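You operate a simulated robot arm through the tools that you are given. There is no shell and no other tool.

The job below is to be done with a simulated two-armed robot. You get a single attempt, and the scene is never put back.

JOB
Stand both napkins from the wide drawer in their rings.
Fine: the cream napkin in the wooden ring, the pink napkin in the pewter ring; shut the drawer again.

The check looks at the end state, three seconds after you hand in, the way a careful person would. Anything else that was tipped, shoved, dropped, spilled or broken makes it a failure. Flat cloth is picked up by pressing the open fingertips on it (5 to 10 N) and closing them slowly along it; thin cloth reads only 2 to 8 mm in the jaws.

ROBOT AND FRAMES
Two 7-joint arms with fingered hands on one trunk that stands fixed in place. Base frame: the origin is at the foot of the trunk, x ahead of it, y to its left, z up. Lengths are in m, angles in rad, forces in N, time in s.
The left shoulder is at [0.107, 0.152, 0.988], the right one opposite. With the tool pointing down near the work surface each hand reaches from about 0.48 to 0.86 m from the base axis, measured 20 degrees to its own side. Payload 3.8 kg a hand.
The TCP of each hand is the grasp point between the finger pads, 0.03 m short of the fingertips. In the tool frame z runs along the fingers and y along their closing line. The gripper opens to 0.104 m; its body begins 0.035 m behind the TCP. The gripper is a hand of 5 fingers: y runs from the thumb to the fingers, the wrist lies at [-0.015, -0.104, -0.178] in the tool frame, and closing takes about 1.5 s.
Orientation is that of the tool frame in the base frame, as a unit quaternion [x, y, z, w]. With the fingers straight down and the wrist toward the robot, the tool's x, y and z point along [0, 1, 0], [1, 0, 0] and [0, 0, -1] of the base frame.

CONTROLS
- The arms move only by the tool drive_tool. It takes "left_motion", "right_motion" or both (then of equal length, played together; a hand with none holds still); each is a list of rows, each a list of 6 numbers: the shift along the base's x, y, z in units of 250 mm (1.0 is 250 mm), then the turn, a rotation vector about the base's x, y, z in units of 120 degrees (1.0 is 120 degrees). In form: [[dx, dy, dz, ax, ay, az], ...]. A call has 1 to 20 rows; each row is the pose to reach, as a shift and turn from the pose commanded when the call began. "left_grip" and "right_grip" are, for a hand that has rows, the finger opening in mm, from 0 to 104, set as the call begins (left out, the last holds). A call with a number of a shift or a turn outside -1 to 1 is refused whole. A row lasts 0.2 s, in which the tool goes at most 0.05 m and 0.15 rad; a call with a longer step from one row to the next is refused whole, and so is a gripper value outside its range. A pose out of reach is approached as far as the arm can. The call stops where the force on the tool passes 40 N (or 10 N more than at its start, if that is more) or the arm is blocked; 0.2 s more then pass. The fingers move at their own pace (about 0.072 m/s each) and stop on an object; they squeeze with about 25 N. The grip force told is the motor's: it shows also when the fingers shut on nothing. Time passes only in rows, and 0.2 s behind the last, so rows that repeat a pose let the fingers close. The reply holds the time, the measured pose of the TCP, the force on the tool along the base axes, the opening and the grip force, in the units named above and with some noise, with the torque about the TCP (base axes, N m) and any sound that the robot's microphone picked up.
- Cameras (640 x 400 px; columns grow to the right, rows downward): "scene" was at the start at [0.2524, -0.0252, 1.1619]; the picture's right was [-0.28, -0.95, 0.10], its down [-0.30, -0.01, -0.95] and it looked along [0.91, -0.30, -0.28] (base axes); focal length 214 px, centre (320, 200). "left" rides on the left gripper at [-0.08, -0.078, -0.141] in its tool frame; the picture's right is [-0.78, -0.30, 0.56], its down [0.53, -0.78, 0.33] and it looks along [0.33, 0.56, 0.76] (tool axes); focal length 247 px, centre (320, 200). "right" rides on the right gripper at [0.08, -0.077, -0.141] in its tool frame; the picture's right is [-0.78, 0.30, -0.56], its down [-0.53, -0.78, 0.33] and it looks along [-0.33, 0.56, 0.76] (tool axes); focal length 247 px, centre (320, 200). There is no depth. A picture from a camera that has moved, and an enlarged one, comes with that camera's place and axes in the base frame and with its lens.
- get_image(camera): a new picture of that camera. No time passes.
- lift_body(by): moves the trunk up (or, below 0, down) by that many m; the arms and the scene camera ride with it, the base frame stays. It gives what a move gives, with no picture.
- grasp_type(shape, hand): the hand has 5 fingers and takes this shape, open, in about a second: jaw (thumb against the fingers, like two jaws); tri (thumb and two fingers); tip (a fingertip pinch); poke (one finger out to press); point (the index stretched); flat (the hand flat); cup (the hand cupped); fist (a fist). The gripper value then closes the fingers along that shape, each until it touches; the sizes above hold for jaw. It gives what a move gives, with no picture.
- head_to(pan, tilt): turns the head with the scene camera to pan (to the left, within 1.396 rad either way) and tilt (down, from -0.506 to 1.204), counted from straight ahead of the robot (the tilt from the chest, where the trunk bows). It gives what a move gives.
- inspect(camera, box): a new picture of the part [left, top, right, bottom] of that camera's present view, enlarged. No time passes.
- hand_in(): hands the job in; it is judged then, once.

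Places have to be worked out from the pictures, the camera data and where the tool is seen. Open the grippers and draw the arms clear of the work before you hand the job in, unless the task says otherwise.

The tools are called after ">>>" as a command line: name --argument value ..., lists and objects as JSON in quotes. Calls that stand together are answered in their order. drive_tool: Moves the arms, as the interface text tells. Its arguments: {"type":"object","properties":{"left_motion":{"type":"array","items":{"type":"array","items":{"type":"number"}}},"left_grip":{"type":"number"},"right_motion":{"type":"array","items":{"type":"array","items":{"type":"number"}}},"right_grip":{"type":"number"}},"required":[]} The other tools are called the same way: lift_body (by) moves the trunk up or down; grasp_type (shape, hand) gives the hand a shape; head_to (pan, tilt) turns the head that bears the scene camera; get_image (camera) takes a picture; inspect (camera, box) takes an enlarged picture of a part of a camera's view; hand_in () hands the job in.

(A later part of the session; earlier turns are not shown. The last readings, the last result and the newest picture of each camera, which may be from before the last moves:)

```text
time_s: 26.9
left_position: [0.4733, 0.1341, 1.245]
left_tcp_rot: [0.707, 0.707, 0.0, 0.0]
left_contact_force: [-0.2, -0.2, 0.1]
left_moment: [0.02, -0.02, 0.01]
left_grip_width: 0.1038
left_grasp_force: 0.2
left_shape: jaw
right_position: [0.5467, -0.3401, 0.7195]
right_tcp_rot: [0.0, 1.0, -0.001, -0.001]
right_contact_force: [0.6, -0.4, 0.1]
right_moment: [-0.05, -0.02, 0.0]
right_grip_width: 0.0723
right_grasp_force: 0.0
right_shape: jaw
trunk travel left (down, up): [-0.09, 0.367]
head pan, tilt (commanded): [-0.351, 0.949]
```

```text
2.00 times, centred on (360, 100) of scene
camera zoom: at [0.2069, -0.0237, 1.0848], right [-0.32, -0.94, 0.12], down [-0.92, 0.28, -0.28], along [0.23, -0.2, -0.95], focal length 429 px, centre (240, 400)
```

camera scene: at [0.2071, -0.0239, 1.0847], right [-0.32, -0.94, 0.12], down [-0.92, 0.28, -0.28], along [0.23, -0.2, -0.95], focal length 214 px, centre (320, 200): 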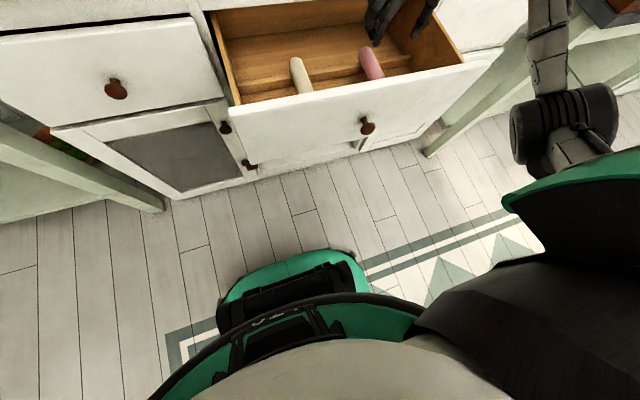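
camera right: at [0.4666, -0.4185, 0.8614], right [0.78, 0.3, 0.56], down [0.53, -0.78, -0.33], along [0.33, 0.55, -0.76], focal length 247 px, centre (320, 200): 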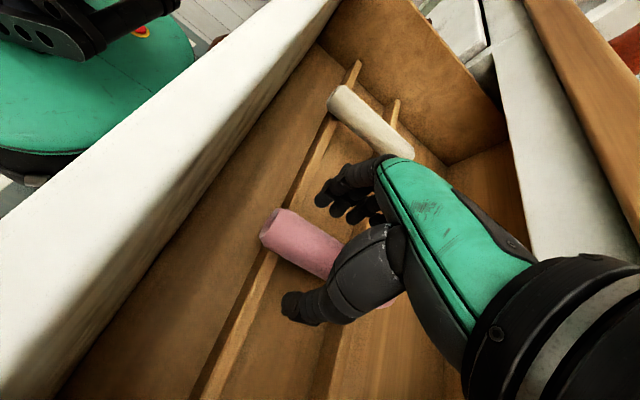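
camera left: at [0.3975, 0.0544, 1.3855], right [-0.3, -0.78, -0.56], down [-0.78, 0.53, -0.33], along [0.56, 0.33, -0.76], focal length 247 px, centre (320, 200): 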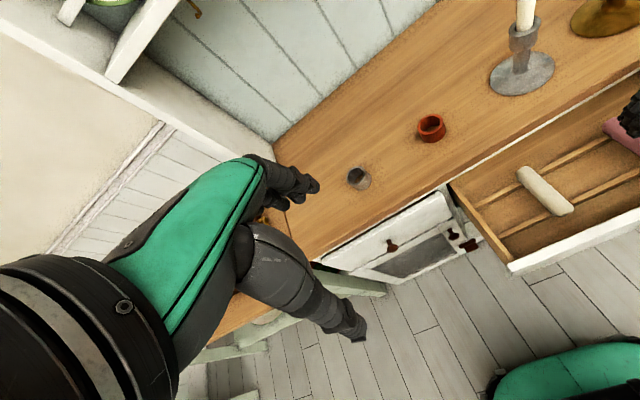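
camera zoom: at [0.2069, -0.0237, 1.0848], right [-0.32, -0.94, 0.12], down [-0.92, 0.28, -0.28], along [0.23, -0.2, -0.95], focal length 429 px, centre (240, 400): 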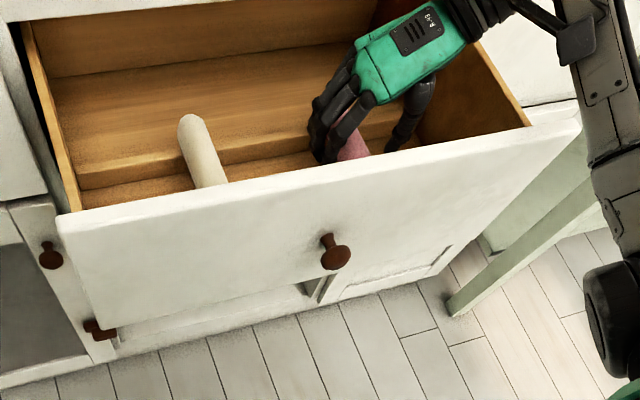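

No contact and the roll is centred between thumb and fingers. I'll close the hand on the pink roll.

>>> drive_tool --right_motion '[[0, 0, 0, 0, 0, 0], [0, 0, 0, 0, 0, 0], [0, 0, 0, 0, 0, 0], [0, 0, 0, 0, 0, 0], [0, 0, 0, 0, 0, 0], [0, 0, 0, 0, 0, 0], [0, 0, 0, 0, 0, 0]]' --right_grip 15

>>> get_image --camera "right"

>>> inspect --camera "scene" --box '[200, 0, 520, 200]'

```text
time_s: 28.5
left_position: [0.4733, 0.1339, 1.2456]
left_tcp_rot: [0.707, 0.707, 0.0, 0.0]
left_contact_force: [0.4, 0.7, 0.5]
left_moment: [-0.04, -0.02, 0.0]
left_grip_width: 0.1039
left_grasp_force: 0.1
left_shape: jaw
right_position: [0.546, -0.3395, 0.7192]
right_tcp_rot: [0.0, 1.0, -0.001, 0.0]
right_contact_force: [0.7, 0.8, 0.8]
right_moment: [0.0, 0.0, 0.02]
right_grip_width: 0.0268
right_grasp_force: 24.3
right_shape: jaw
trunk travel left (down, up): [-0.09, 0.367]
head pan, tilt (commanded): [-0.351, 0.949]
```

```text
taken
camera right: at [0.4666, -0.4183, 0.8618], right [0.78, 0.3, 0.56], down [0.53, -0.78, -0.33], along [0.33, 0.56, -0.76], focal length 247 px, centre (320, 200)
```

right: 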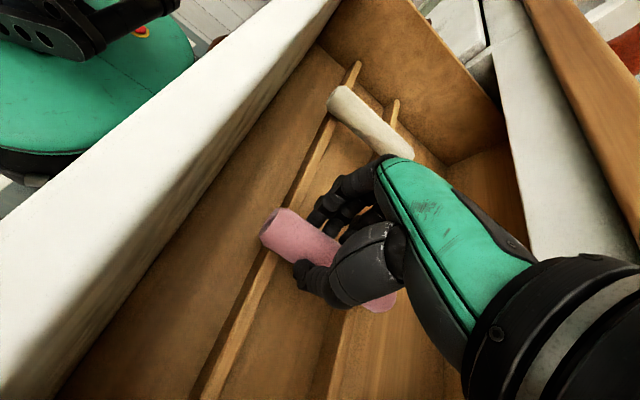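

```text
2.00 times, centred on (360, 100) of scene
camera zoom: at [0.2069, -0.0236, 1.0848], right [-0.32, -0.94, 0.12], down [-0.92, 0.28, -0.29], along [0.23, -0.2, -0.95], focal length 429 px, centre (240, 400)
```

zoom: 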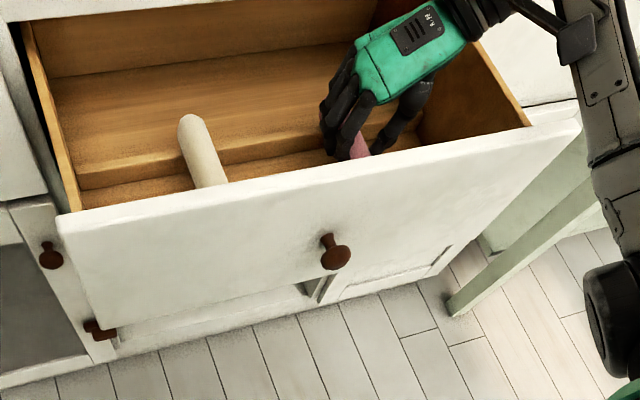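

The pink roll is held (26.8 mm, 24 N). I'll lift it, moving 3 cm back first so its far end clears the counter edge.

>>> drive_tool --right_motion '[[0, 0, 0.06, 0, 0, 0], [-0.05, 0, 0.14, 0, 0, 0], [-0.12, 0, 0.22, 0, 0, 0], [-0.14, 0, 0.34, 0, 0, 0], [-0.14, 0, 0.46, 0, 0, 0], [-0.14, 0, 0.58, 0, 0, 0], [-0.14, 0, 0.7, 0, 0, 0], [-0.14, 0, 0.82, 0, 0, 0], [-0.14, 0, 0.94, 0, 0, 0]]' --right_grip 15

>>> get_image --camera "right"

>>> get_image --camera "left"

```text
time_s: 30.5
left_position: [0.4724, 0.1351, 1.2443]
left_tcp_rot: [0.707, 0.707, 0.0, 0.0]
left_contact_force: [0.1, 0.5, 0.0]
left_moment: [0.0, -0.01, 0.01]
left_grip_width: 0.1038
left_grasp_force: 0.0
left_shape: jaw
right_position: [0.5119, -0.3401, 0.9578]
right_tcp_rot: [0.0, 1.0, -0.001, -0.001]
right_contact_force: [-0.1, 0.2, -1.5]
right_moment: [0.0, 0.03, 0.03]
right_grip_width: 0.0265
right_grasp_force: 25.3
right_shape: jaw
trunk travel left (down, up): [-0.09, 0.367]
head pan, tilt (commanded): [-0.351, 0.949]
```

```text
taken
camera right: at [0.432, -0.4171, 1.0998], right [0.78, 0.3, 0.56], down [0.53, -0.78, -0.33], along [0.33, 0.55, -0.76], focal length 247 px, centre (320, 200)
```

right: 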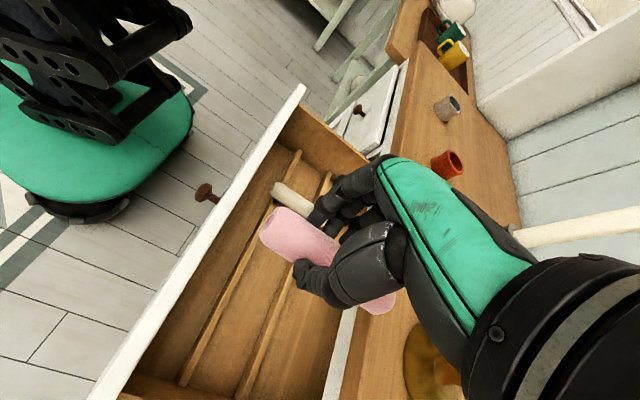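

```text
taken
camera left: at [0.3967, 0.0551, 1.3858], right [-0.3, -0.78, -0.56], down [-0.78, 0.53, -0.33], along [0.56, 0.33, -0.76], focal length 247 px, centre (320, 200)
```

left: 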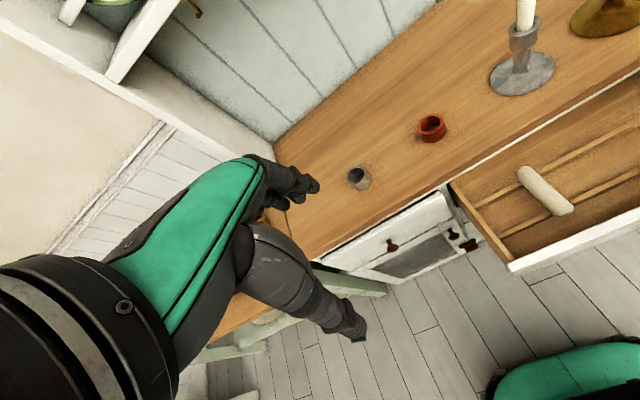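

The roll came up cleanly and the cream one is undisturbed. I'll rise further and yaw the hand -90° (to wrist-toward-robot) while moving toward the middle.

>>> drive_tool --right_motion '[[0, 0.04, 0.08, 0, 0, -0.068], [0, 0.1, 0.16, 0, 0, -0.136], [0, 0.16, 0.24, 0, 0, -0.204], [0, 0.22, 0.3, 0, 0, -0.272], [0, 0.29, 0.36, 0, 0, -0.34], [-0.01, 0.36, 0.42, 0, 0, -0.408], [-0.02, 0.43, 0.48, 0, 0, -0.476], [-0.03, 0.51, 0.48, 0, 0, -0.544], [-0.04, 0.59, 0.48, 0, 0, -0.612], [-0.048, 0.67, 0.48, 0, 0, -0.68], [-0.048, 0.75, 0.48, 0, 0, -0.748]]' --right_grip 15

>>> get_image --camera "right"

>>> get_image --camera "left"

```text
time_s: 32.9
left_position: [0.4725, 0.1355, 1.2443]
left_tcp_rot: [0.707, 0.707, -0.001, 0.0]
left_contact_force: [-0.2, 1.0, 0.3]
left_moment: [0.0, -0.02, -0.02]
left_grip_width: 0.1038
left_grasp_force: 0.0
left_shape: jaw
right_position: [0.4991, -0.1521, 1.0763]
right_tcp_rot: [0.706, 0.708, 0.0, 0.001]
right_contact_force: [0.5, 0.4, -0.6]
right_moment: [-0.01, 0.01, -0.02]
right_grip_width: 0.0266
right_grasp_force: 25.0
right_shape: jaw
trunk travel left (down, up): [-0.09, 0.367]
head pan, tilt (commanded): [-0.351, 0.949]
```

```text
taken
camera right: at [0.4217, -0.0719, 1.2186], right [0.3, -0.78, 0.56], down [-0.78, -0.54, -0.33], along [0.56, -0.33, -0.76], focal length 247 px, centre (320, 200)
```

right: 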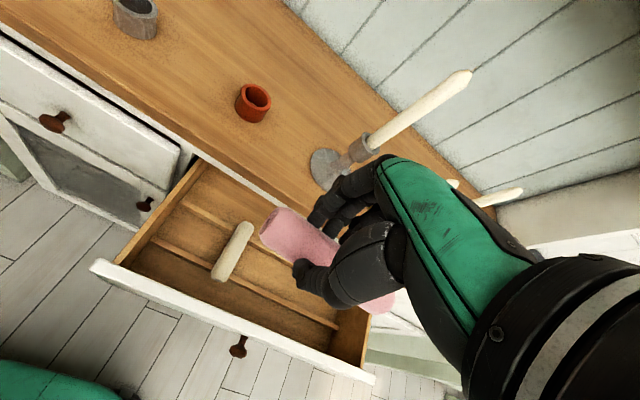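

```text
taken
camera left: at [0.397, 0.0558, 1.3857], right [-0.3, -0.78, -0.56], down [-0.78, 0.53, -0.33], along [0.56, 0.33, -0.76], focal length 247 px, centre (320, 200)
```

left: 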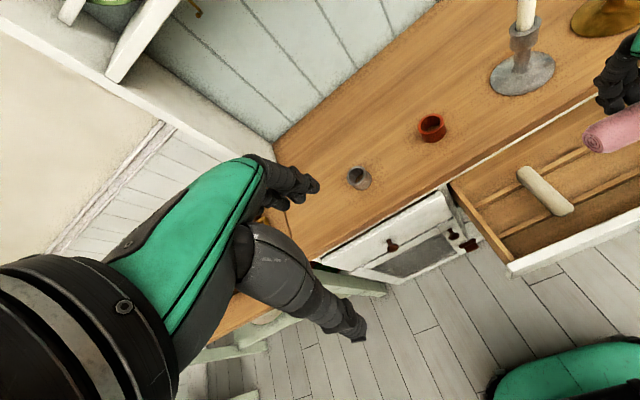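

The pink roll now points to -y, firmly held. Next I move the left hand out to the left and turn it so its camera looks along [0.56, -0.76, -0.33] toward the pewter ring, as a side view for the insertion.

>>> drive_tool --left_motion '[[0.0, 0.1, 0, -0.06, 0, 0], [0.0, 0.2, 0, -0.12, 0, 0], [0.02, 0.3, -0.05, -0.18, 0, 0], [0.04, 0.4, -0.12, -0.24, 0, 0], [0.08, 0.5, -0.2, -0.3, 0, 0], [0.12, 0.6, -0.3, -0.36, 0, 0], [0.16, 0.7, -0.4, -0.42, 0, 0], [0.2, 0.8, -0.5, -0.48, 0, 0], [0.24, 0.87, -0.6, -0.54, 0, 0], [0.28, 0.87, -0.7, -0.6, 0, 0], [0.32, 0.87, -0.8, -0.66, 0, 0], [0.36, 0.87, -0.9, -0.72, 0, 0], [0.38, 0.87, -0.976, -0.75, 0, 0]]' --left_grip 50

>>> get_image --camera "left"

```text
time_s: 35.7
left_position: [0.5696, 0.3522, 1.0011]
left_tcp_rot: [0.499, 0.5, -0.5, 0.501]
left_contact_force: [-0.1, 0.3, 1.1]
left_moment: [0.03, -0.01, -0.02]
left_grip_width: 0.0505
left_grasp_force: 0.0
left_shape: jaw
right_position: [0.5001, -0.1517, 1.077]
right_tcp_rot: [0.706, 0.709, 0.0, -0.001]
right_contact_force: [0.3, 0.4, 0.4]
right_moment: [0.02, 0.0, 0.0]
right_grip_width: 0.0267
right_grasp_force: 25.5
right_shape: jaw
trunk travel left (down, up): [-0.09, 0.367]
head pan, tilt (commanded): [-0.351, 0.949]
```

```text
taken
camera left: at [0.492, 0.494, 1.0805], right [-0.29, -0.56, 0.78], down [-0.78, -0.33, -0.53], along [0.56, -0.76, -0.33], focal length 247 px, centre (320, 200)
```

left: 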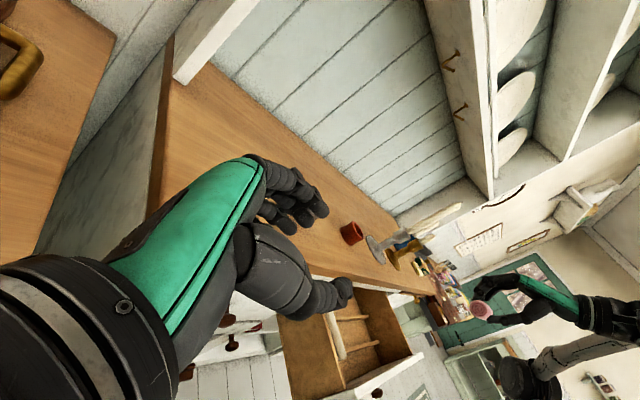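

The left hand's own fingers hide the ring from there. I'll tilt the left hand back by 45°, so the ring should appear up and to the right of its fingers.

>>> drive_tool --left_motion '[[0, -0.01, -0.03, 0.0625, 0, 0], [0, -0.02, -0.06, 0.125, 0, 0], [0, -0.03, -0.09, 0.1875, 0, 0], [0, -0.045, -0.12, 0.25, 0, 0], [0, -0.06, -0.15, 0.3125, 0, 0], [0, -0.068, -0.172, 0.375, 0, 0]]' --left_grip 50

>>> get_image --camera "left"

```text
time_s: 37.1
left_position: [0.5679, 0.3364, 0.9578]
left_tcp_rot: [0.653, 0.654, -0.27, 0.271]
left_contact_force: [-0.5, 1.1, 0.5]
left_moment: [-0.01, -0.01, 0.0]
left_grip_width: 0.0505
left_grasp_force: 0.0
left_shape: jaw
right_position: [0.4979, -0.1533, 1.0758]
right_tcp_rot: [0.705, 0.709, 0.0, -0.001]
right_contact_force: [-0.3, 0.4, -0.2]
right_moment: [0.02, 0.03, -0.02]
right_grip_width: 0.0264
right_grasp_force: 25.1
right_shape: jaw
trunk travel left (down, up): [-0.09, 0.367]
head pan, tilt (commanded): [-0.351, 0.949]
```

```text
taken
camera left: at [0.4921, 0.3798, 1.1137], right [-0.3, -0.94, 0.15], down [-0.78, 0.14, -0.61], along [0.56, -0.3, -0.78], focal length 247 px, centre (320, 200)
```

left: 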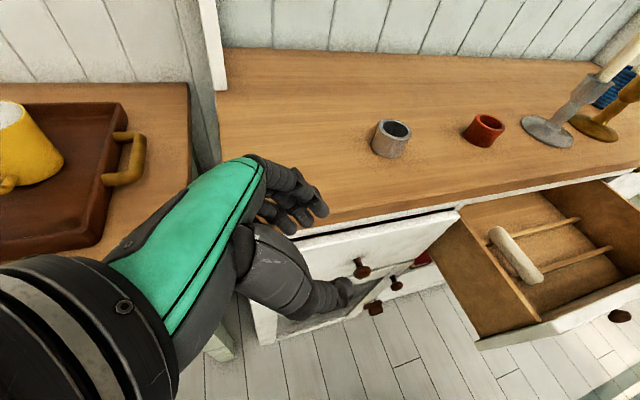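

This is an excellent side view of both rings. I'll enlarge it to measure them.

>>> inspect --camera "left" --box '[340, 80, 540, 205]'

>>> inspect --camera "right" --box '[80, 0, 320, 150]'

```text
3.20 times, centred on (440, 142) of left
camera zoom: at [0.4921, 0.3798, 1.1137], right [-0.3, -0.94, 0.15], down [-0.78, 0.14, -0.61], along [0.56, -0.3, -0.78], focal length 790 px, centre (-64, 384)
```

zoom: 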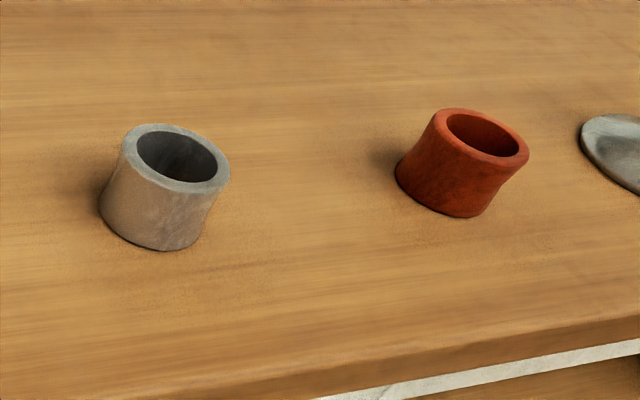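

```text
2.67 times, centred on (200, 75) of right
camera zoom: at [0.4217, -0.0734, 1.2185], right [0.3, -0.78, 0.56], down [-0.77, -0.54, -0.33], along [0.56, -0.33, -0.76], focal length 659 px, centre (640, 533)
```

zoom: 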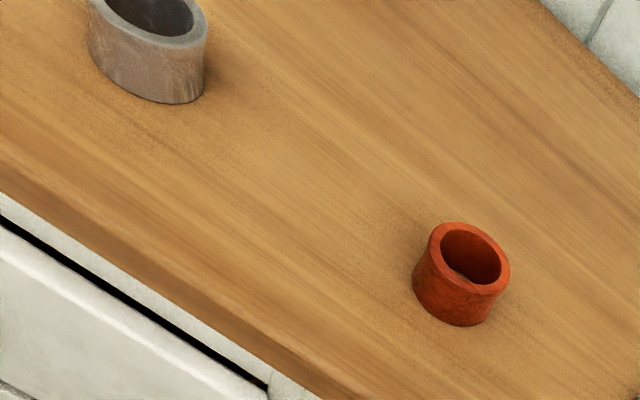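

Both rings are clearly visible. I'll now turn the right hand so that the pink roll stands vertical with its free end down (fingers pointing forward-left, 30°), while moving it in front of the pewter ring, still high.

>>> drive_tool --right_motion '[[0.02, 0.06, 0.02, 0.052, -0.03, -0.03], [0.05, 0.12, 0.04, 0.104, -0.06, -0.06], [0.08, 0.18, 0.06, 0.156, -0.09, -0.09], [0.12, 0.25, 0.06, 0.208, -0.12, -0.12], [0.16, 0.32, 0.06, 0.26, -0.15, -0.15], [0.2, 0.39, 0.06, 0.312, -0.18, -0.18], [0.24, 0.46, 0.06, 0.364, -0.21, -0.21], [0.28, 0.53, 0.06, 0.416, -0.24, -0.24], [0.32, 0.6, 0.06, 0.468, -0.27, -0.27], [0.36, 0.67, 0.06, 0.52, -0.3, -0.3], [0.4, 0.74, 0.06, 0.572, -0.33, -0.33], [0.44, 0.8, 0.06, 0.624, -0.36, -0.36], [0.48, 0.852, 0.06, 0.6744, -0.3893, -0.3893]]' --right_grip 15

>>> get_image --camera "left"

>>> get_image --camera "right"

```text
time_s: 39.9
left_position: [0.5688, 0.3368, 0.9573]
left_tcp_rot: [0.653, 0.653, -0.271, 0.271]
left_contact_force: [0.5, 0.9, -0.4]
left_moment: [-0.01, -0.03, 0.02]
left_grip_width: 0.0505
left_grasp_force: 0.1
left_shape: jaw
right_position: [0.6196, 0.0614, 1.0921]
right_tcp_rot: [0.682, 0.184, 0.684, -0.181]
right_contact_force: [-0.2, -1.1, 0.0]
right_moment: [0.0, -0.03, -0.01]
right_grip_width: 0.0264
right_grasp_force: 25.0
right_shape: jaw
trunk travel left (down, up): [-0.09, 0.367]
head pan, tilt (commanded): [-0.351, 0.949]
```

```text
taken
camera left: at [0.4924, 0.3809, 1.1131], right [-0.3, -0.94, 0.16], down [-0.78, 0.14, -0.61], along [0.56, -0.3, -0.77], focal length 247 px, centre (320, 200)
```

left: 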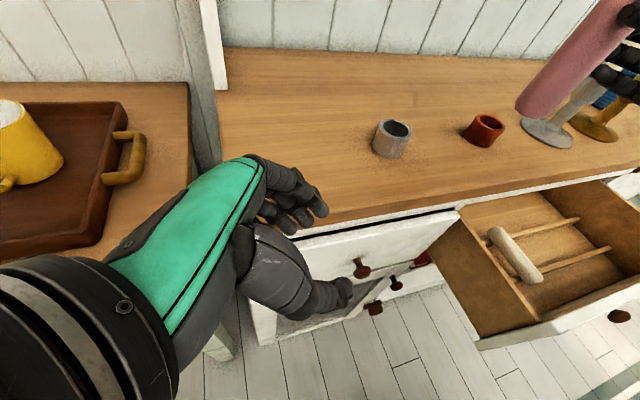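

```text
taken
camera right: at [0.4588, 0.0579, 1.1716], right [-0.33, -0.54, -0.78], down [-0.1, 0.84, -0.54], along [0.94, -0.1, -0.33], focal length 247 px, centre (320, 200)
```

right: 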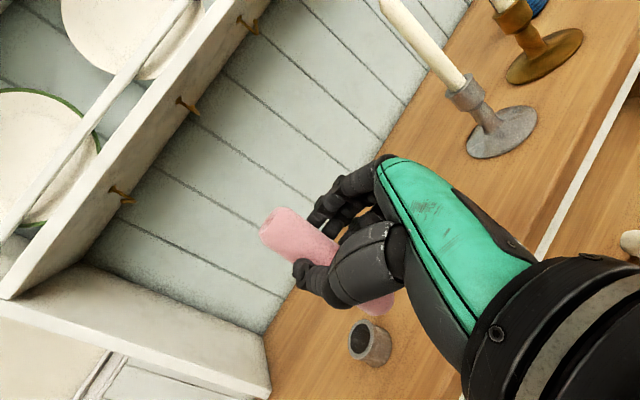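

The roll is now upright in the hand with its free end down. I'll move forward-left over the pewter ring, keeping the roll bottom about 6 cm above its rim.

>>> drive_tool --right_motion '[[0.08, 0.06, -0.02, 0, 0, 0], [0.16, 0.12, -0.05, 0, 0, 0], [0.24, 0.18, -0.08, 0, 0, 0], [0.32, 0.24, -0.1, 0, 0, 0], [0.38, 0.29, -0.12, 0, 0, 0], [0.424, 0.328, -0.12, 0, 0, 0]]' --right_grip 15

>>> get_image --camera "left"

>>> get_image --camera "right"

```text
time_s: 41.3
left_position: [0.5684, 0.3362, 0.9573]
left_tcp_rot: [0.653, 0.653, -0.272, 0.27]
left_contact_force: [0.3, -0.6, 0.4]
left_moment: [-0.01, -0.01, 0.01]
left_grip_width: 0.0506
left_grasp_force: 0.0
left_shape: jaw
right_position: [0.7289, 0.1445, 1.0593]
right_tcp_rot: [0.683, 0.185, 0.683, -0.182]
right_contact_force: [0.2, -0.3, -0.4]
right_moment: [0.01, 0.0, 0.0]
right_grip_width: 0.0261
right_grasp_force: 24.9
right_shape: jaw
trunk travel left (down, up): [-0.09, 0.367]
head pan, tilt (commanded): [-0.351, 0.949]
```

```text
taken
camera left: at [0.4924, 0.3805, 1.1133], right [-0.3, -0.94, 0.16], down [-0.78, 0.14, -0.61], along [0.56, -0.3, -0.77], focal length 247 px, centre (320, 200)
```

left: 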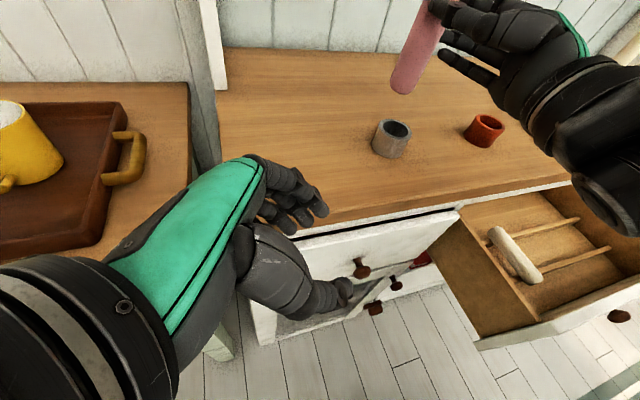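

```text
taken
camera right: at [0.5668, 0.1405, 1.1391], right [-0.33, -0.54, -0.78], down [-0.1, 0.84, -0.54], along [0.94, -0.1, -0.33], focal length 247 px, centre (320, 200)
```

right: 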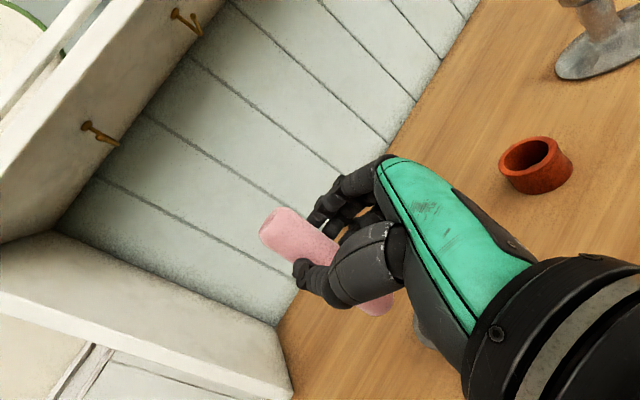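

The roll hangs over the ring area; in the left view it may be slightly off-vertical. I'll enlarge to check its tilt and offset relative to the ring.

>>> inspect --camera "left" --box '[340, 0, 500, 160]'

>>> inspect --camera "right" --box '[220, 170, 480, 370]'

>>> head_to --pan 0.25 --tilt 0.1

>>> get_image --camera "scene"

```text
2.50 times, centred on (420, 80) of left
camera zoom: at [0.4924, 0.3805, 1.1133], right [-0.3, -0.94, 0.16], down [-0.78, 0.14, -0.61], along [0.56, -0.3, -0.77], focal length 617 px, centre (70, 500)
```

zoom: 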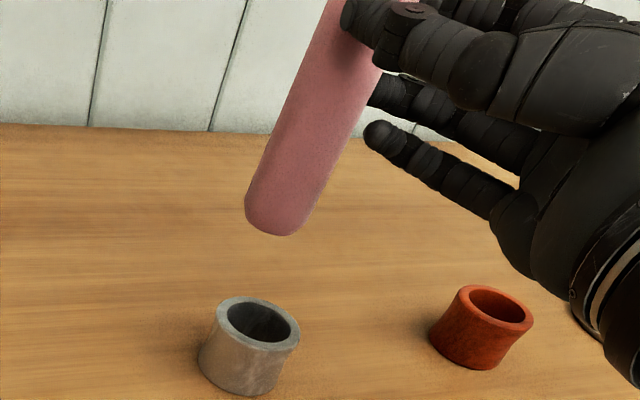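

```text
2.00 times, centred on (350, 270) of right
camera zoom: at [0.5668, 0.1405, 1.1391], right [-0.33, -0.54, -0.78], down [-0.1, 0.84, -0.54], along [0.94, -0.1, -0.33], focal length 494 px, centre (260, 60)
```

zoom: 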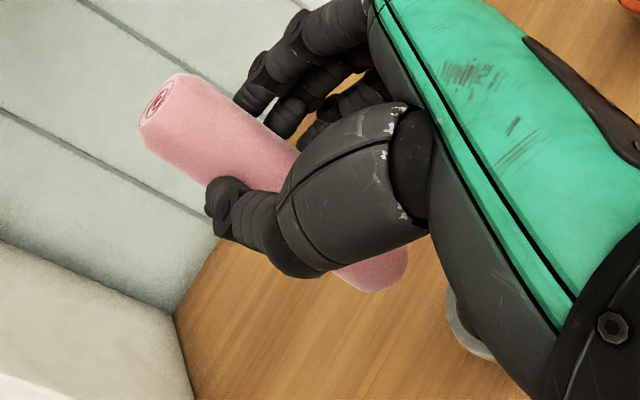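

```text
time_s: 42.4
left_position: [0.5695, 0.3377, 0.9574]
left_tcp_rot: [0.653, 0.654, -0.271, 0.27]
left_contact_force: [0.2, 0.8, 0.0]
left_moment: [0.0, -0.01, 0.01]
left_grip_width: 0.0505
left_grasp_force: 0.1
left_shape: jaw
right_position: [0.726, 0.1444, 1.06]
right_tcp_rot: [0.682, 0.184, 0.683, -0.182]
right_contact_force: [0.6, -0.1, -0.8]
right_moment: [-0.01, 0.02, 0.02]
right_grip_width: 0.0263
right_grasp_force: 24.8
right_shape: jaw
trunk travel left (down, up): [-0.09, 0.367]
head pan, tilt (commanded): [0.25, 0.099]
```

```text
taken
camera scene: at [0.2522, 0.0243, 1.1475], right [0.23, -0.97, -0.08], down [-0.43, -0.03, -0.9], along [0.87, 0.25, -0.42], focal length 214 px, centre (320, 200)
```

scene: 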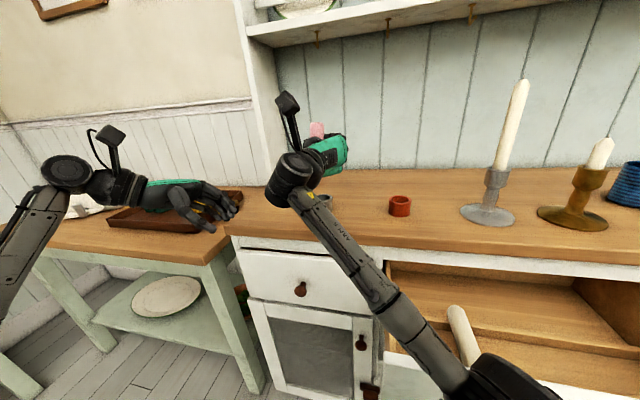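

In this view the roll is within a couple of degrees of vertical, and its bottom appears about 1 cm beyond the ring centre. I'll take finer crops to quantify this before lowering.

>>> inspect --camera "left" --box '[360, 0, 460, 62]'

>>> inspect --camera "left" --box '[340, 62, 460, 162]'

>>> inspect --camera "right" --box '[250, 195, 410, 325]'

```text
6.40 times, centred on (410, 31) of left
camera zoom: at [0.4923, 0.3804, 1.1133], right [-0.3, -0.94, 0.16], down [-0.78, 0.14, -0.61], along [0.56, -0.3, -0.77], focal length 1581 px, centre (-256, 1282)
```

zoom: 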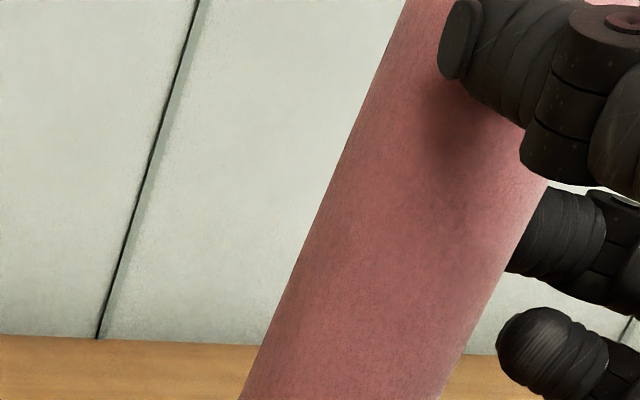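

```text
4.00 times, centred on (400, 112) of left
camera zoom: at [0.4923, 0.3804, 1.1133], right [-0.3, -0.94, 0.16], down [-0.78, 0.14, -0.61], along [0.56, -0.3, -0.77], focal length 988 px, centre (0, 552)
```

zoom: 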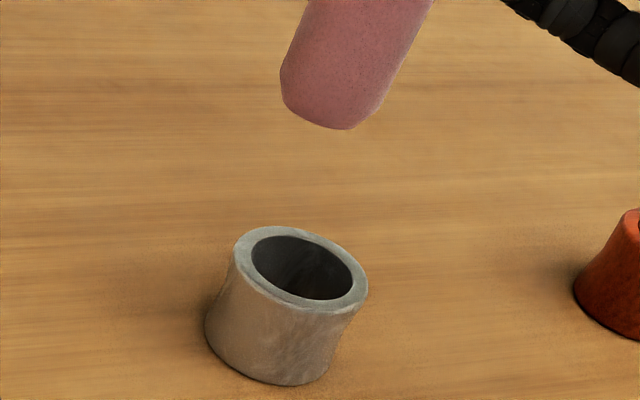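

```text
3.08 times, centred on (330, 260) of right
camera zoom: at [0.5663, 0.1403, 1.1394], right [-0.33, -0.54, -0.78], down [-0.1, 0.84, -0.54], along [0.94, -0.1, -0.33], focal length 760 px, centre (289, 15)
```

zoom: 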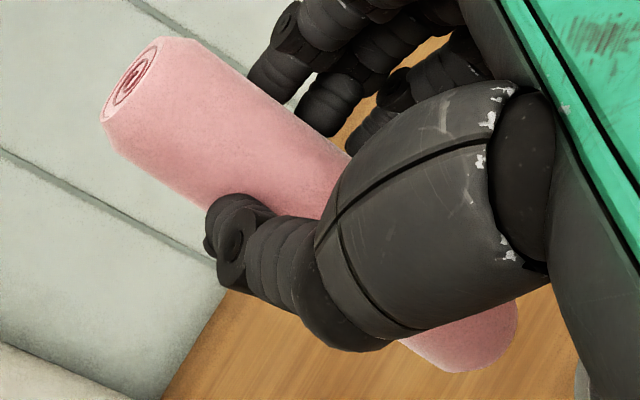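

Estimates of the roll bottom differ along the left camera's viewing line, so I'll get a second azimuth by shifting the left hand 10 cm forward and 10 cm left (same orientation).

>>> drive_tool --left_motion '[[0.0, 0.1, 0, 0, 0, 0], [0.05, 0.2, 0, 0, 0, 0], [0.13, 0.3, 0, 0, 0, 0], [0.21, 0.4, 0, 0, 0, 0], [0.3, 0.4, 0, 0, 0, 0], [0.4, 0.4, 0, 0, 0, 0]]' --left_grip 50

>>> get_image --camera "left"

>>> inspect --camera "left" --box '[400, 60, 600, 185]'

```text
time_s: 43.8
left_position: [0.6703, 0.4336, 0.9561]
left_tcp_rot: [0.653, 0.653, -0.272, 0.27]
left_contact_force: [0.0, 0.5, -0.3]
left_moment: [0.05, -0.01, 0.03]
left_grip_width: 0.0505
left_grasp_force: 0.0
left_shape: jaw
right_position: [0.7288, 0.1433, 1.0594]
right_tcp_rot: [0.682, 0.185, 0.683, -0.182]
right_contact_force: [0.4, 0.3, -0.6]
right_moment: [0.01, -0.01, -0.02]
right_grip_width: 0.0262
right_grasp_force: 25.3
right_shape: jaw
trunk travel left (down, up): [-0.09, 0.367]
head pan, tilt (commanded): [0.25, 0.099]
```

```text
taken
camera left: at [0.5947, 0.4768, 1.1126], right [-0.3, -0.94, 0.16], down [-0.78, 0.14, -0.61], along [0.55, -0.3, -0.78], focal length 247 px, centre (320, 200)
```

left: 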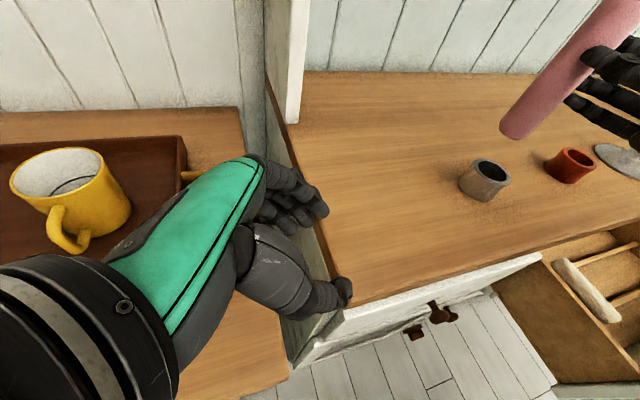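

```text
3.20 times, centred on (500, 122) of left
camera zoom: at [0.5947, 0.4768, 1.1126], right [-0.3, -0.94, 0.16], down [-0.78, 0.14, -0.61], along [0.55, -0.3, -0.78], focal length 790 px, centre (-256, 448)
```

zoom: 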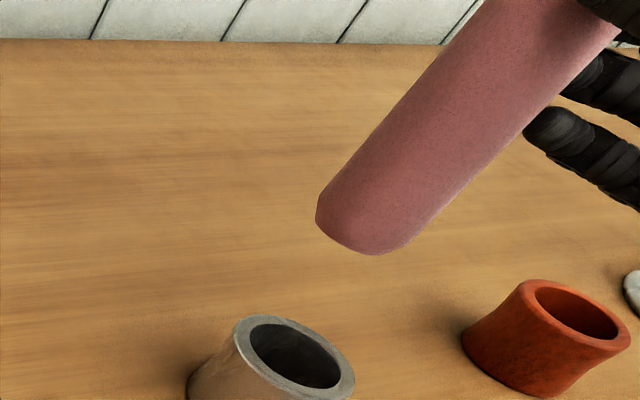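

Two left views agree: roll bottom at ≈[0.756, 0.160, 0.973], vertical within about 1.5°, and the pewter rim centre at ≈[0.742, 0.152, 0.917]. I'll shift the right hand by (-13.5, -7.5) mm and lower it 45 mm, so the bottom is about 1 cm above the rim, then check again.

>>> drive_tool --right_motion '[[-0.03, -0.015, 0, 0, 0, 0], [-0.054, -0.03, 0, 0, 0, 0], [-0.054, -0.03, -0.06, 0, 0, 0], [-0.054, -0.03, -0.12, 0, 0, 0], [-0.054, -0.03, -0.18, 0, 0, 0], [-0.054, -0.03, -0.18, 0, 0, 0]]' --right_grip 15

>>> inspect --camera "left" --box '[400, 60, 600, 185]'

>>> inspect --camera "left" --box '[440, 120, 540, 220]'

>>> get_image --camera "right"

```text
time_s: 45.2
left_position: [0.6701, 0.4348, 0.9559]
left_tcp_rot: [0.653, 0.654, -0.271, 0.27]
left_contact_force: [-0.1, 0.5, -1.1]
left_moment: [0.0, -0.02, 0.01]
left_grip_width: 0.0502
left_grasp_force: 0.0
left_shape: jaw
right_position: [0.7123, 0.1363, 1.0155]
right_tcp_rot: [0.682, 0.185, 0.683, -0.183]
right_contact_force: [0.3, -0.9, -0.5]
right_moment: [-0.02, 0.02, -0.02]
right_grip_width: 0.0262
right_grasp_force: 25.1
right_shape: jaw
trunk travel left (down, up): [-0.09, 0.367]
head pan, tilt (commanded): [0.25, 0.099]
```

```text
3.20 times, centred on (500, 122) of left
camera zoom: at [0.5938, 0.4772, 1.1129], right [-0.3, -0.94, 0.16], down [-0.78, 0.14, -0.61], along [0.56, -0.3, -0.77], focal length 790 px, centre (-256, 448)
```

zoom: 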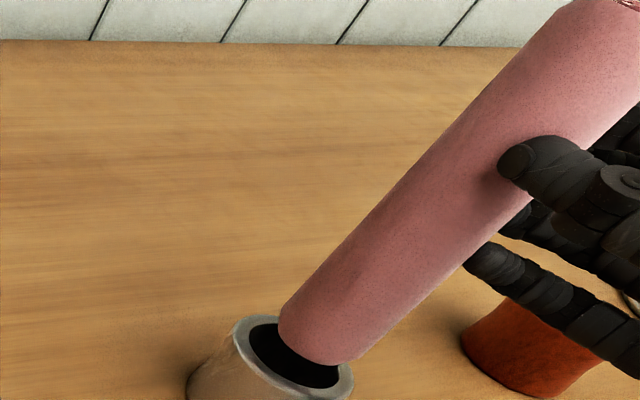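

```text
4.00 times, centred on (490, 170) of left
camera zoom: at [0.5938, 0.4772, 1.1129], right [-0.3, -0.94, 0.16], down [-0.78, 0.14, -0.61], along [0.56, -0.3, -0.77], focal length 988 px, centre (-360, 320)
```

zoom: 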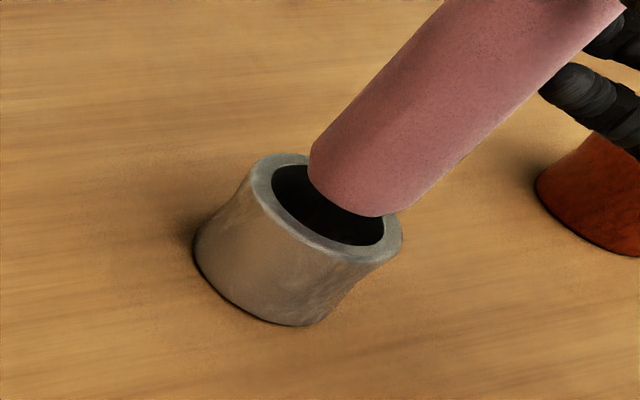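

```text
taken
camera right: at [0.5518, 0.1322, 1.0957], right [-0.33, -0.54, -0.78], down [-0.1, 0.84, -0.54], along [0.94, -0.1, -0.33], focal length 247 px, centre (320, 200)
```

right: 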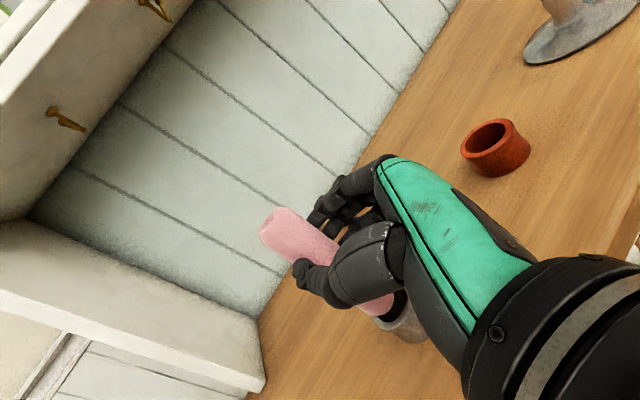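

The roll bottom is now close above the ring's opening. I'll zoom with the right camera too, which sees the ring and the roll bottom from behind.

>>> inspect --camera "right" --box '[330, 260, 458, 340]'

>>> inspect --camera "left" --box '[450, 135, 546, 195]'

```text
5.00 times, centred on (394, 300) of right
camera zoom: at [0.5518, 0.1322, 1.0957], right [-0.33, -0.54, -0.78], down [-0.1, 0.84, -0.54], along [0.94, -0.1, -0.33], focal length 1235 px, centre (-50, -300)
```

zoom: 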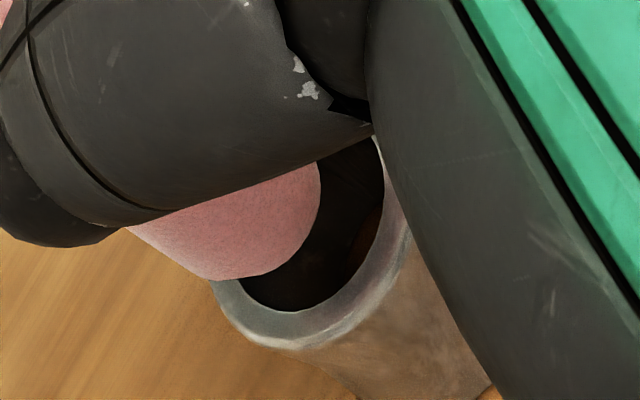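

```text
6.67 times, centred on (498, 165) of left
camera zoom: at [0.5938, 0.4772, 1.1129], right [-0.3, -0.94, 0.16], down [-0.78, 0.14, -0.61], along [0.56, -0.3, -0.77], focal length 1646 px, centre (-867, 433)
```

zoom: 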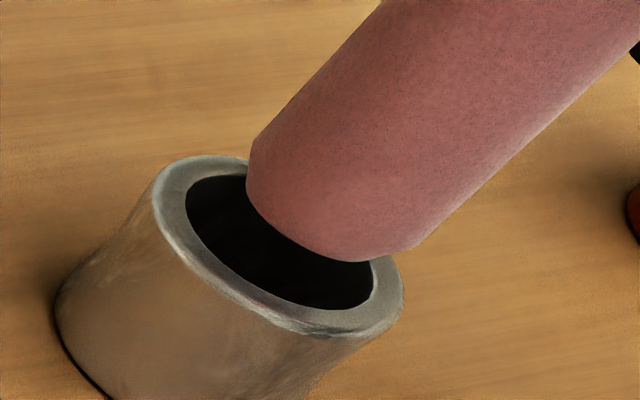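

Combining both cameras (ring inner diameter ≈38 mm, roll ≈30 mm), the roll should shift about (+2.4, -2.4) mm. I'll make that shift and lower gently into the ring by 25 mm, watching the force.

>>> drive_tool --right_motion '[[0.0096, -0.0096, 0, 0, 0, 0], [0.0096, -0.0096, -0.025, 0, 0, 0], [0.0096, -0.0096, -0.05, 0, 0, 0], [0.0096, -0.0096, -0.075, 0, 0, 0], [0.0096, -0.0096, -0.1, 0, 0, 0]]' --right_grip 15

>>> inspect --camera "left" --box '[440, 110, 568, 190]'

>>> inspect --camera "right" --box '[330, 260, 458, 340]'

```text
time_s: 46.4
left_position: [0.6703, 0.4337, 0.9561]
left_tcp_rot: [0.654, 0.653, -0.27, 0.269]
left_contact_force: [0.5, -0.6, 0.3]
left_moment: [-0.01, 0.02, 0.03]
left_grip_width: 0.0505
left_grasp_force: 0.0
left_shape: jaw
right_position: [0.7162, 0.133, 0.9887]
right_tcp_rot: [0.682, 0.185, 0.684, -0.182]
right_contact_force: [0.8, 1.0, -0.3]
right_moment: [-0.02, 0.01, 0.02]
right_grip_width: 0.0264
right_grasp_force: 25.5
right_shape: jaw
trunk travel left (down, up): [-0.09, 0.367]
head pan, tilt (commanded): [0.25, 0.099]
```

```text
5.00 times, centred on (504, 150) of left
camera zoom: at [0.5939, 0.4772, 1.1127], right [-0.3, -0.94, 0.16], down [-0.78, 0.14, -0.61], along [0.56, -0.3, -0.77], focal length 1235 px, centre (-600, 450)
```

zoom: 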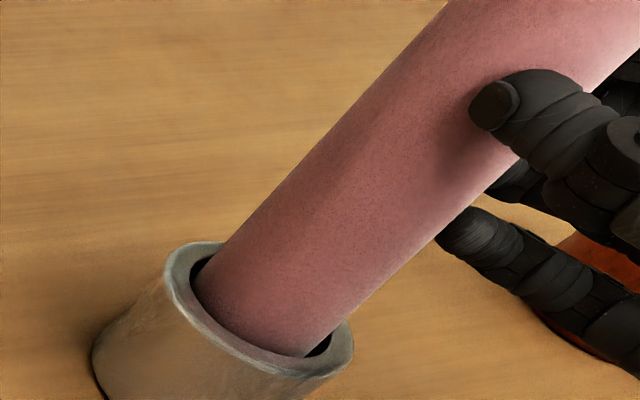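

```text
5.00 times, centred on (394, 300) of right
camera zoom: at [0.554, 0.1295, 1.0694], right [-0.33, -0.54, -0.78], down [-0.1, 0.84, -0.54], along [0.94, -0.1, -0.33], focal length 1235 px, centre (-50, -300)
```

zoom: 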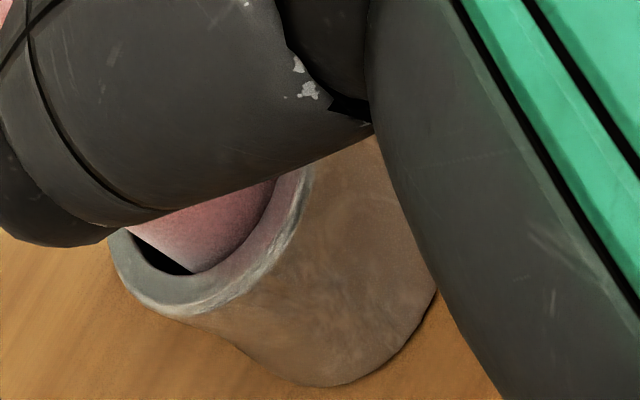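

The roll has entered the ring with no contact force; a small +x/+y correction (≈1–1.5 mm) will centre it better. I'll lower another 20 mm.

>>> drive_tool --right_motion '[[0.003, 0.006, -0.01, 0, 0, 0], [0.003, 0.006, -0.03, 0, 0, 0], [0.003, 0.006, -0.05, 0, 0, 0], [0.003, 0.006, -0.07, 0, 0, 0], [0.003, 0.006, -0.08, 0, 0, 0]]' --right_grip 15

>>> inspect --camera "left" --box '[440, 110, 568, 190]'

>>> get_image --camera "right"

```text
time_s: 47.6
left_position: [0.6704, 0.4335, 0.9568]
left_tcp_rot: [0.653, 0.653, -0.271, 0.271]
left_contact_force: [0.4, 0.7, 0.5]
left_moment: [0.04, -0.01, 0.02]
left_grip_width: 0.0503
left_grasp_force: 0.0
left_shape: jaw
right_position: [0.7156, 0.1348, 0.9717]
right_tcp_rot: [0.682, 0.184, 0.684, -0.182]
right_contact_force: [0.2, -0.3, 0.8]
right_moment: [-0.04, -0.03, -0.03]
right_grip_width: 0.0265
right_grasp_force: 24.9
right_shape: jaw
trunk travel left (down, up): [-0.09, 0.367]
head pan, tilt (commanded): [0.25, 0.099]
```

```text
5.00 times, centred on (504, 150) of left
camera zoom: at [0.5937, 0.4771, 1.113], right [-0.3, -0.94, 0.16], down [-0.78, 0.14, -0.61], along [0.56, -0.3, -0.77], focal length 1235 px, centre (-600, 450)
```

zoom: 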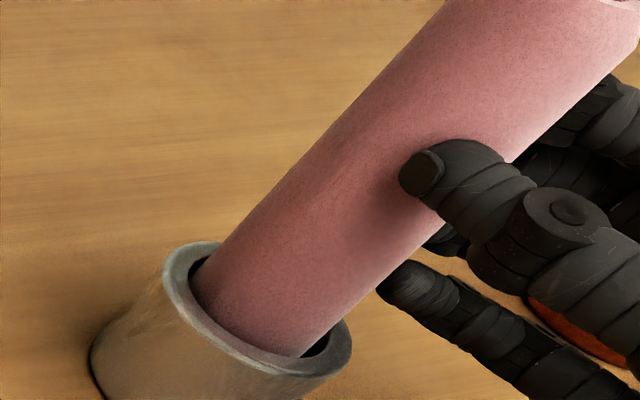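

```text
taken
camera right: at [0.554, 0.1301, 1.0511], right [-0.33, -0.54, -0.78], down [-0.1, 0.84, -0.54], along [0.94, -0.1, -0.33], focal length 247 px, centre (320, 200)
```

right: 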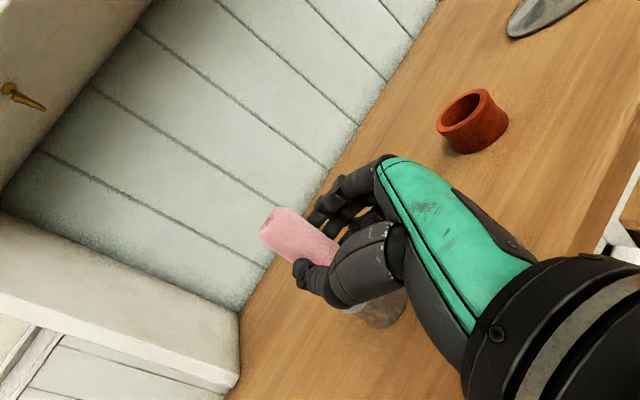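

Still no contact force; the roll bottom should be about 3–4 mm above the counter. I'll lower 3 mm more and check for contact.

>>> drive_tool --right_motion '[[0, 0, -0.004, 0, 0, 0], [0, 0, -0.008, 0, 0, 0], [0, 0, -0.012, 0, 0, 0], [0, 0, -0.012, 0, 0, 0]]' --right_grip 15

>>> inspect --camera "left" --box '[440, 110, 568, 190]'

```text
time_s: 48.6
left_position: [0.6691, 0.4337, 0.9584]
left_tcp_rot: [0.654, 0.653, -0.27, 0.27]
left_contact_force: [-0.3, 0.4, 0.2]
left_moment: [-0.03, -0.04, 0.0]
left_grip_width: 0.0502
left_grasp_force: 0.0
left_shape: jaw
right_position: [0.7144, 0.1344, 0.9702]
right_tcp_rot: [0.68, 0.185, 0.685, -0.183]
right_contact_force: [0.2, -1.5, 8.2]
right_moment: [-0.02, -0.22, -0.05]
right_grip_width: 0.0261
right_grasp_force: 24.9
right_shape: jaw
trunk travel left (down, up): [-0.09, 0.367]
head pan, tilt (commanded): [0.25, 0.099]
```

```text
5.00 times, centred on (504, 150) of left
camera zoom: at [0.5926, 0.4768, 1.114], right [-0.3, -0.94, 0.15], down [-0.78, 0.14, -0.61], along [0.56, -0.3, -0.77], focal length 1235 px, centre (-600, 450)
```

zoom: 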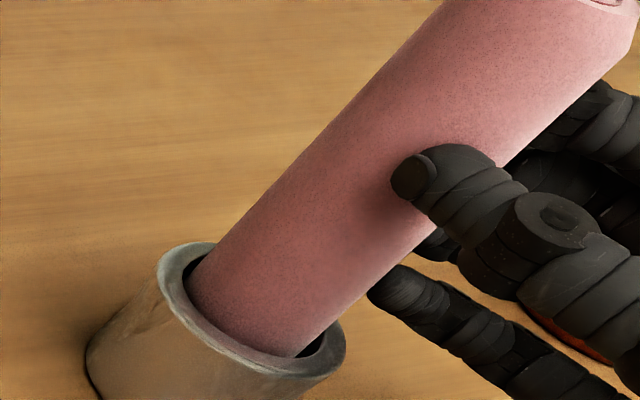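

Contact: 8 N upward at the roll's bottom, so it stands on the counter inside the ring. I'll ease up 1 mm and open the fingers gradually.

>>> drive_tool --right_motion '[[0, 0, 0.004, 0, 0, 0], [0, 0, 0.004, 0, 0, 0], [0, 0, 0.004, 0, 0, 0], [0, 0, 0.004, 0, 0, 0]]' --right_grip 45

>>> inspect --camera "left" --box '[400, 60, 640, 210]'

>>> get_image --camera "right"

```text
time_s: 49.6
left_position: [0.6708, 0.4338, 0.9564]
left_tcp_rot: [0.653, 0.654, -0.269, 0.27]
left_contact_force: [1.1, -0.1, -0.1]
left_moment: [-0.01, 0.0, -0.02]
left_grip_width: 0.0504
left_grasp_force: 0.1
left_shape: jaw
right_position: [0.7155, 0.1338, 0.9687]
right_tcp_rot: [0.682, 0.185, 0.684, -0.182]
right_contact_force: [-0.2, -0.3, -0.5]
right_moment: [0.0, 0.02, 0.03]
right_grip_width: 0.0451
right_grasp_force: 0.0
right_shape: jaw
trunk travel left (down, up): [-0.09, 0.367]
head pan, tilt (commanded): [0.25, 0.099]
```

```text
2.67 times, centred on (520, 135) of left
camera zoom: at [0.594, 0.4773, 1.1127], right [-0.3, -0.94, 0.16], down [-0.78, 0.14, -0.61], along [0.56, -0.3, -0.77], focal length 659 px, centre (-213, 373)
```

zoom: 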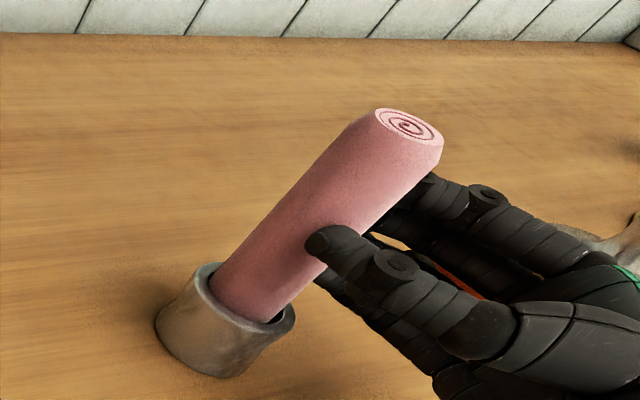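

```text
taken
camera right: at [0.5547, 0.1307, 1.049], right [-0.33, -0.54, -0.78], down [-0.1, 0.84, -0.54], along [0.94, -0.1, -0.33], focal length 247 px, centre (320, 200)
```

right: 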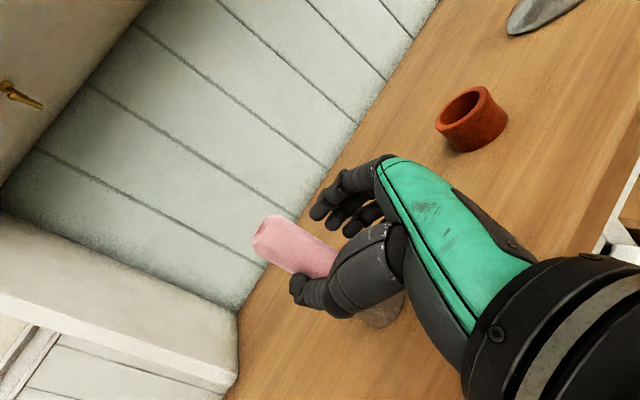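

The napkin is released and standing in the pewter ring. I'll open wider and withdraw straight back along the finger direction.

>>> drive_tool --right_motion '[[0, 0, 0, 0, 0, 0], [0, 0, 0, 0, 0, 0], [-0.02, -0.012, 0, 0, 0, 0], [-0.08, -0.046, 0, 0, 0, 0], [-0.16, -0.092, 0, 0, 0, 0], [-0.24, -0.139, 0.0, 0, 0, 0], [-0.32, -0.185, 0.02, 0, 0, 0], [-0.4, -0.23, 0.06, 0, 0, 0]]' --right_grip 80

>>> inspect --camera "left" --box '[400, 60, 640, 210]'

>>> get_image --camera "right"

```text
time_s: 51.4
left_position: [0.6701, 0.4342, 0.957]
left_tcp_rot: [0.654, 0.653, -0.27, 0.27]
left_contact_force: [-0.3, 0.0, -0.1]
left_moment: [0.03, -0.03, -0.01]
left_grip_width: 0.0505
left_grasp_force: 0.1
left_shape: jaw
right_position: [0.6237, 0.0611, 0.9885]
right_tcp_rot: [0.677, 0.195, 0.693, -0.153]
right_contact_force: [0.1, 0.3, -0.9]
right_moment: [0.04, 0.02, -0.02]
right_grip_width: 0.0794
right_grasp_force: 0.1
right_shape: jaw
trunk travel left (down, up): [-0.09, 0.367]
head pan, tilt (commanded): [0.25, 0.099]
```

```text
2.67 times, centred on (520, 135) of left
camera zoom: at [0.5935, 0.477, 1.1132], right [-0.3, -0.94, 0.16], down [-0.78, 0.14, -0.61], along [0.56, -0.3, -0.77], focal length 659 px, centre (-213, 373)
```

zoom: 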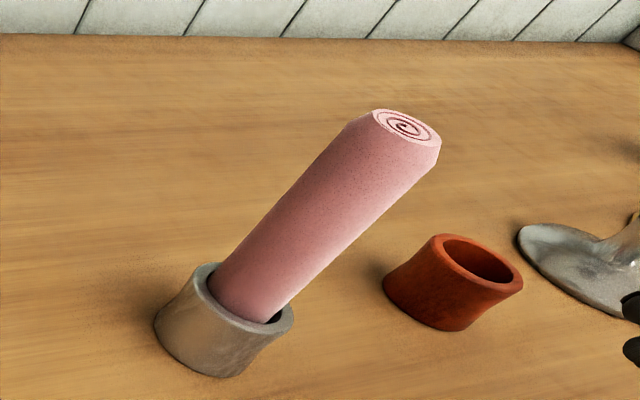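

```text
taken
camera right: at [0.4594, 0.0662, 1.0631], right [-0.32, -0.57, -0.76], down [-0.06, 0.81, -0.58], along [0.95, -0.14, -0.29], focal length 247 px, centre (320, 200)
```

right: 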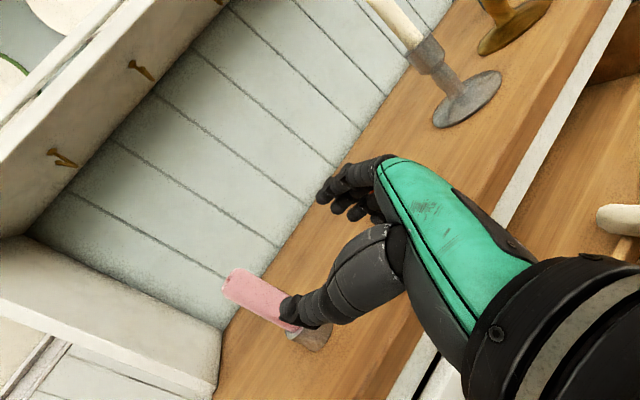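

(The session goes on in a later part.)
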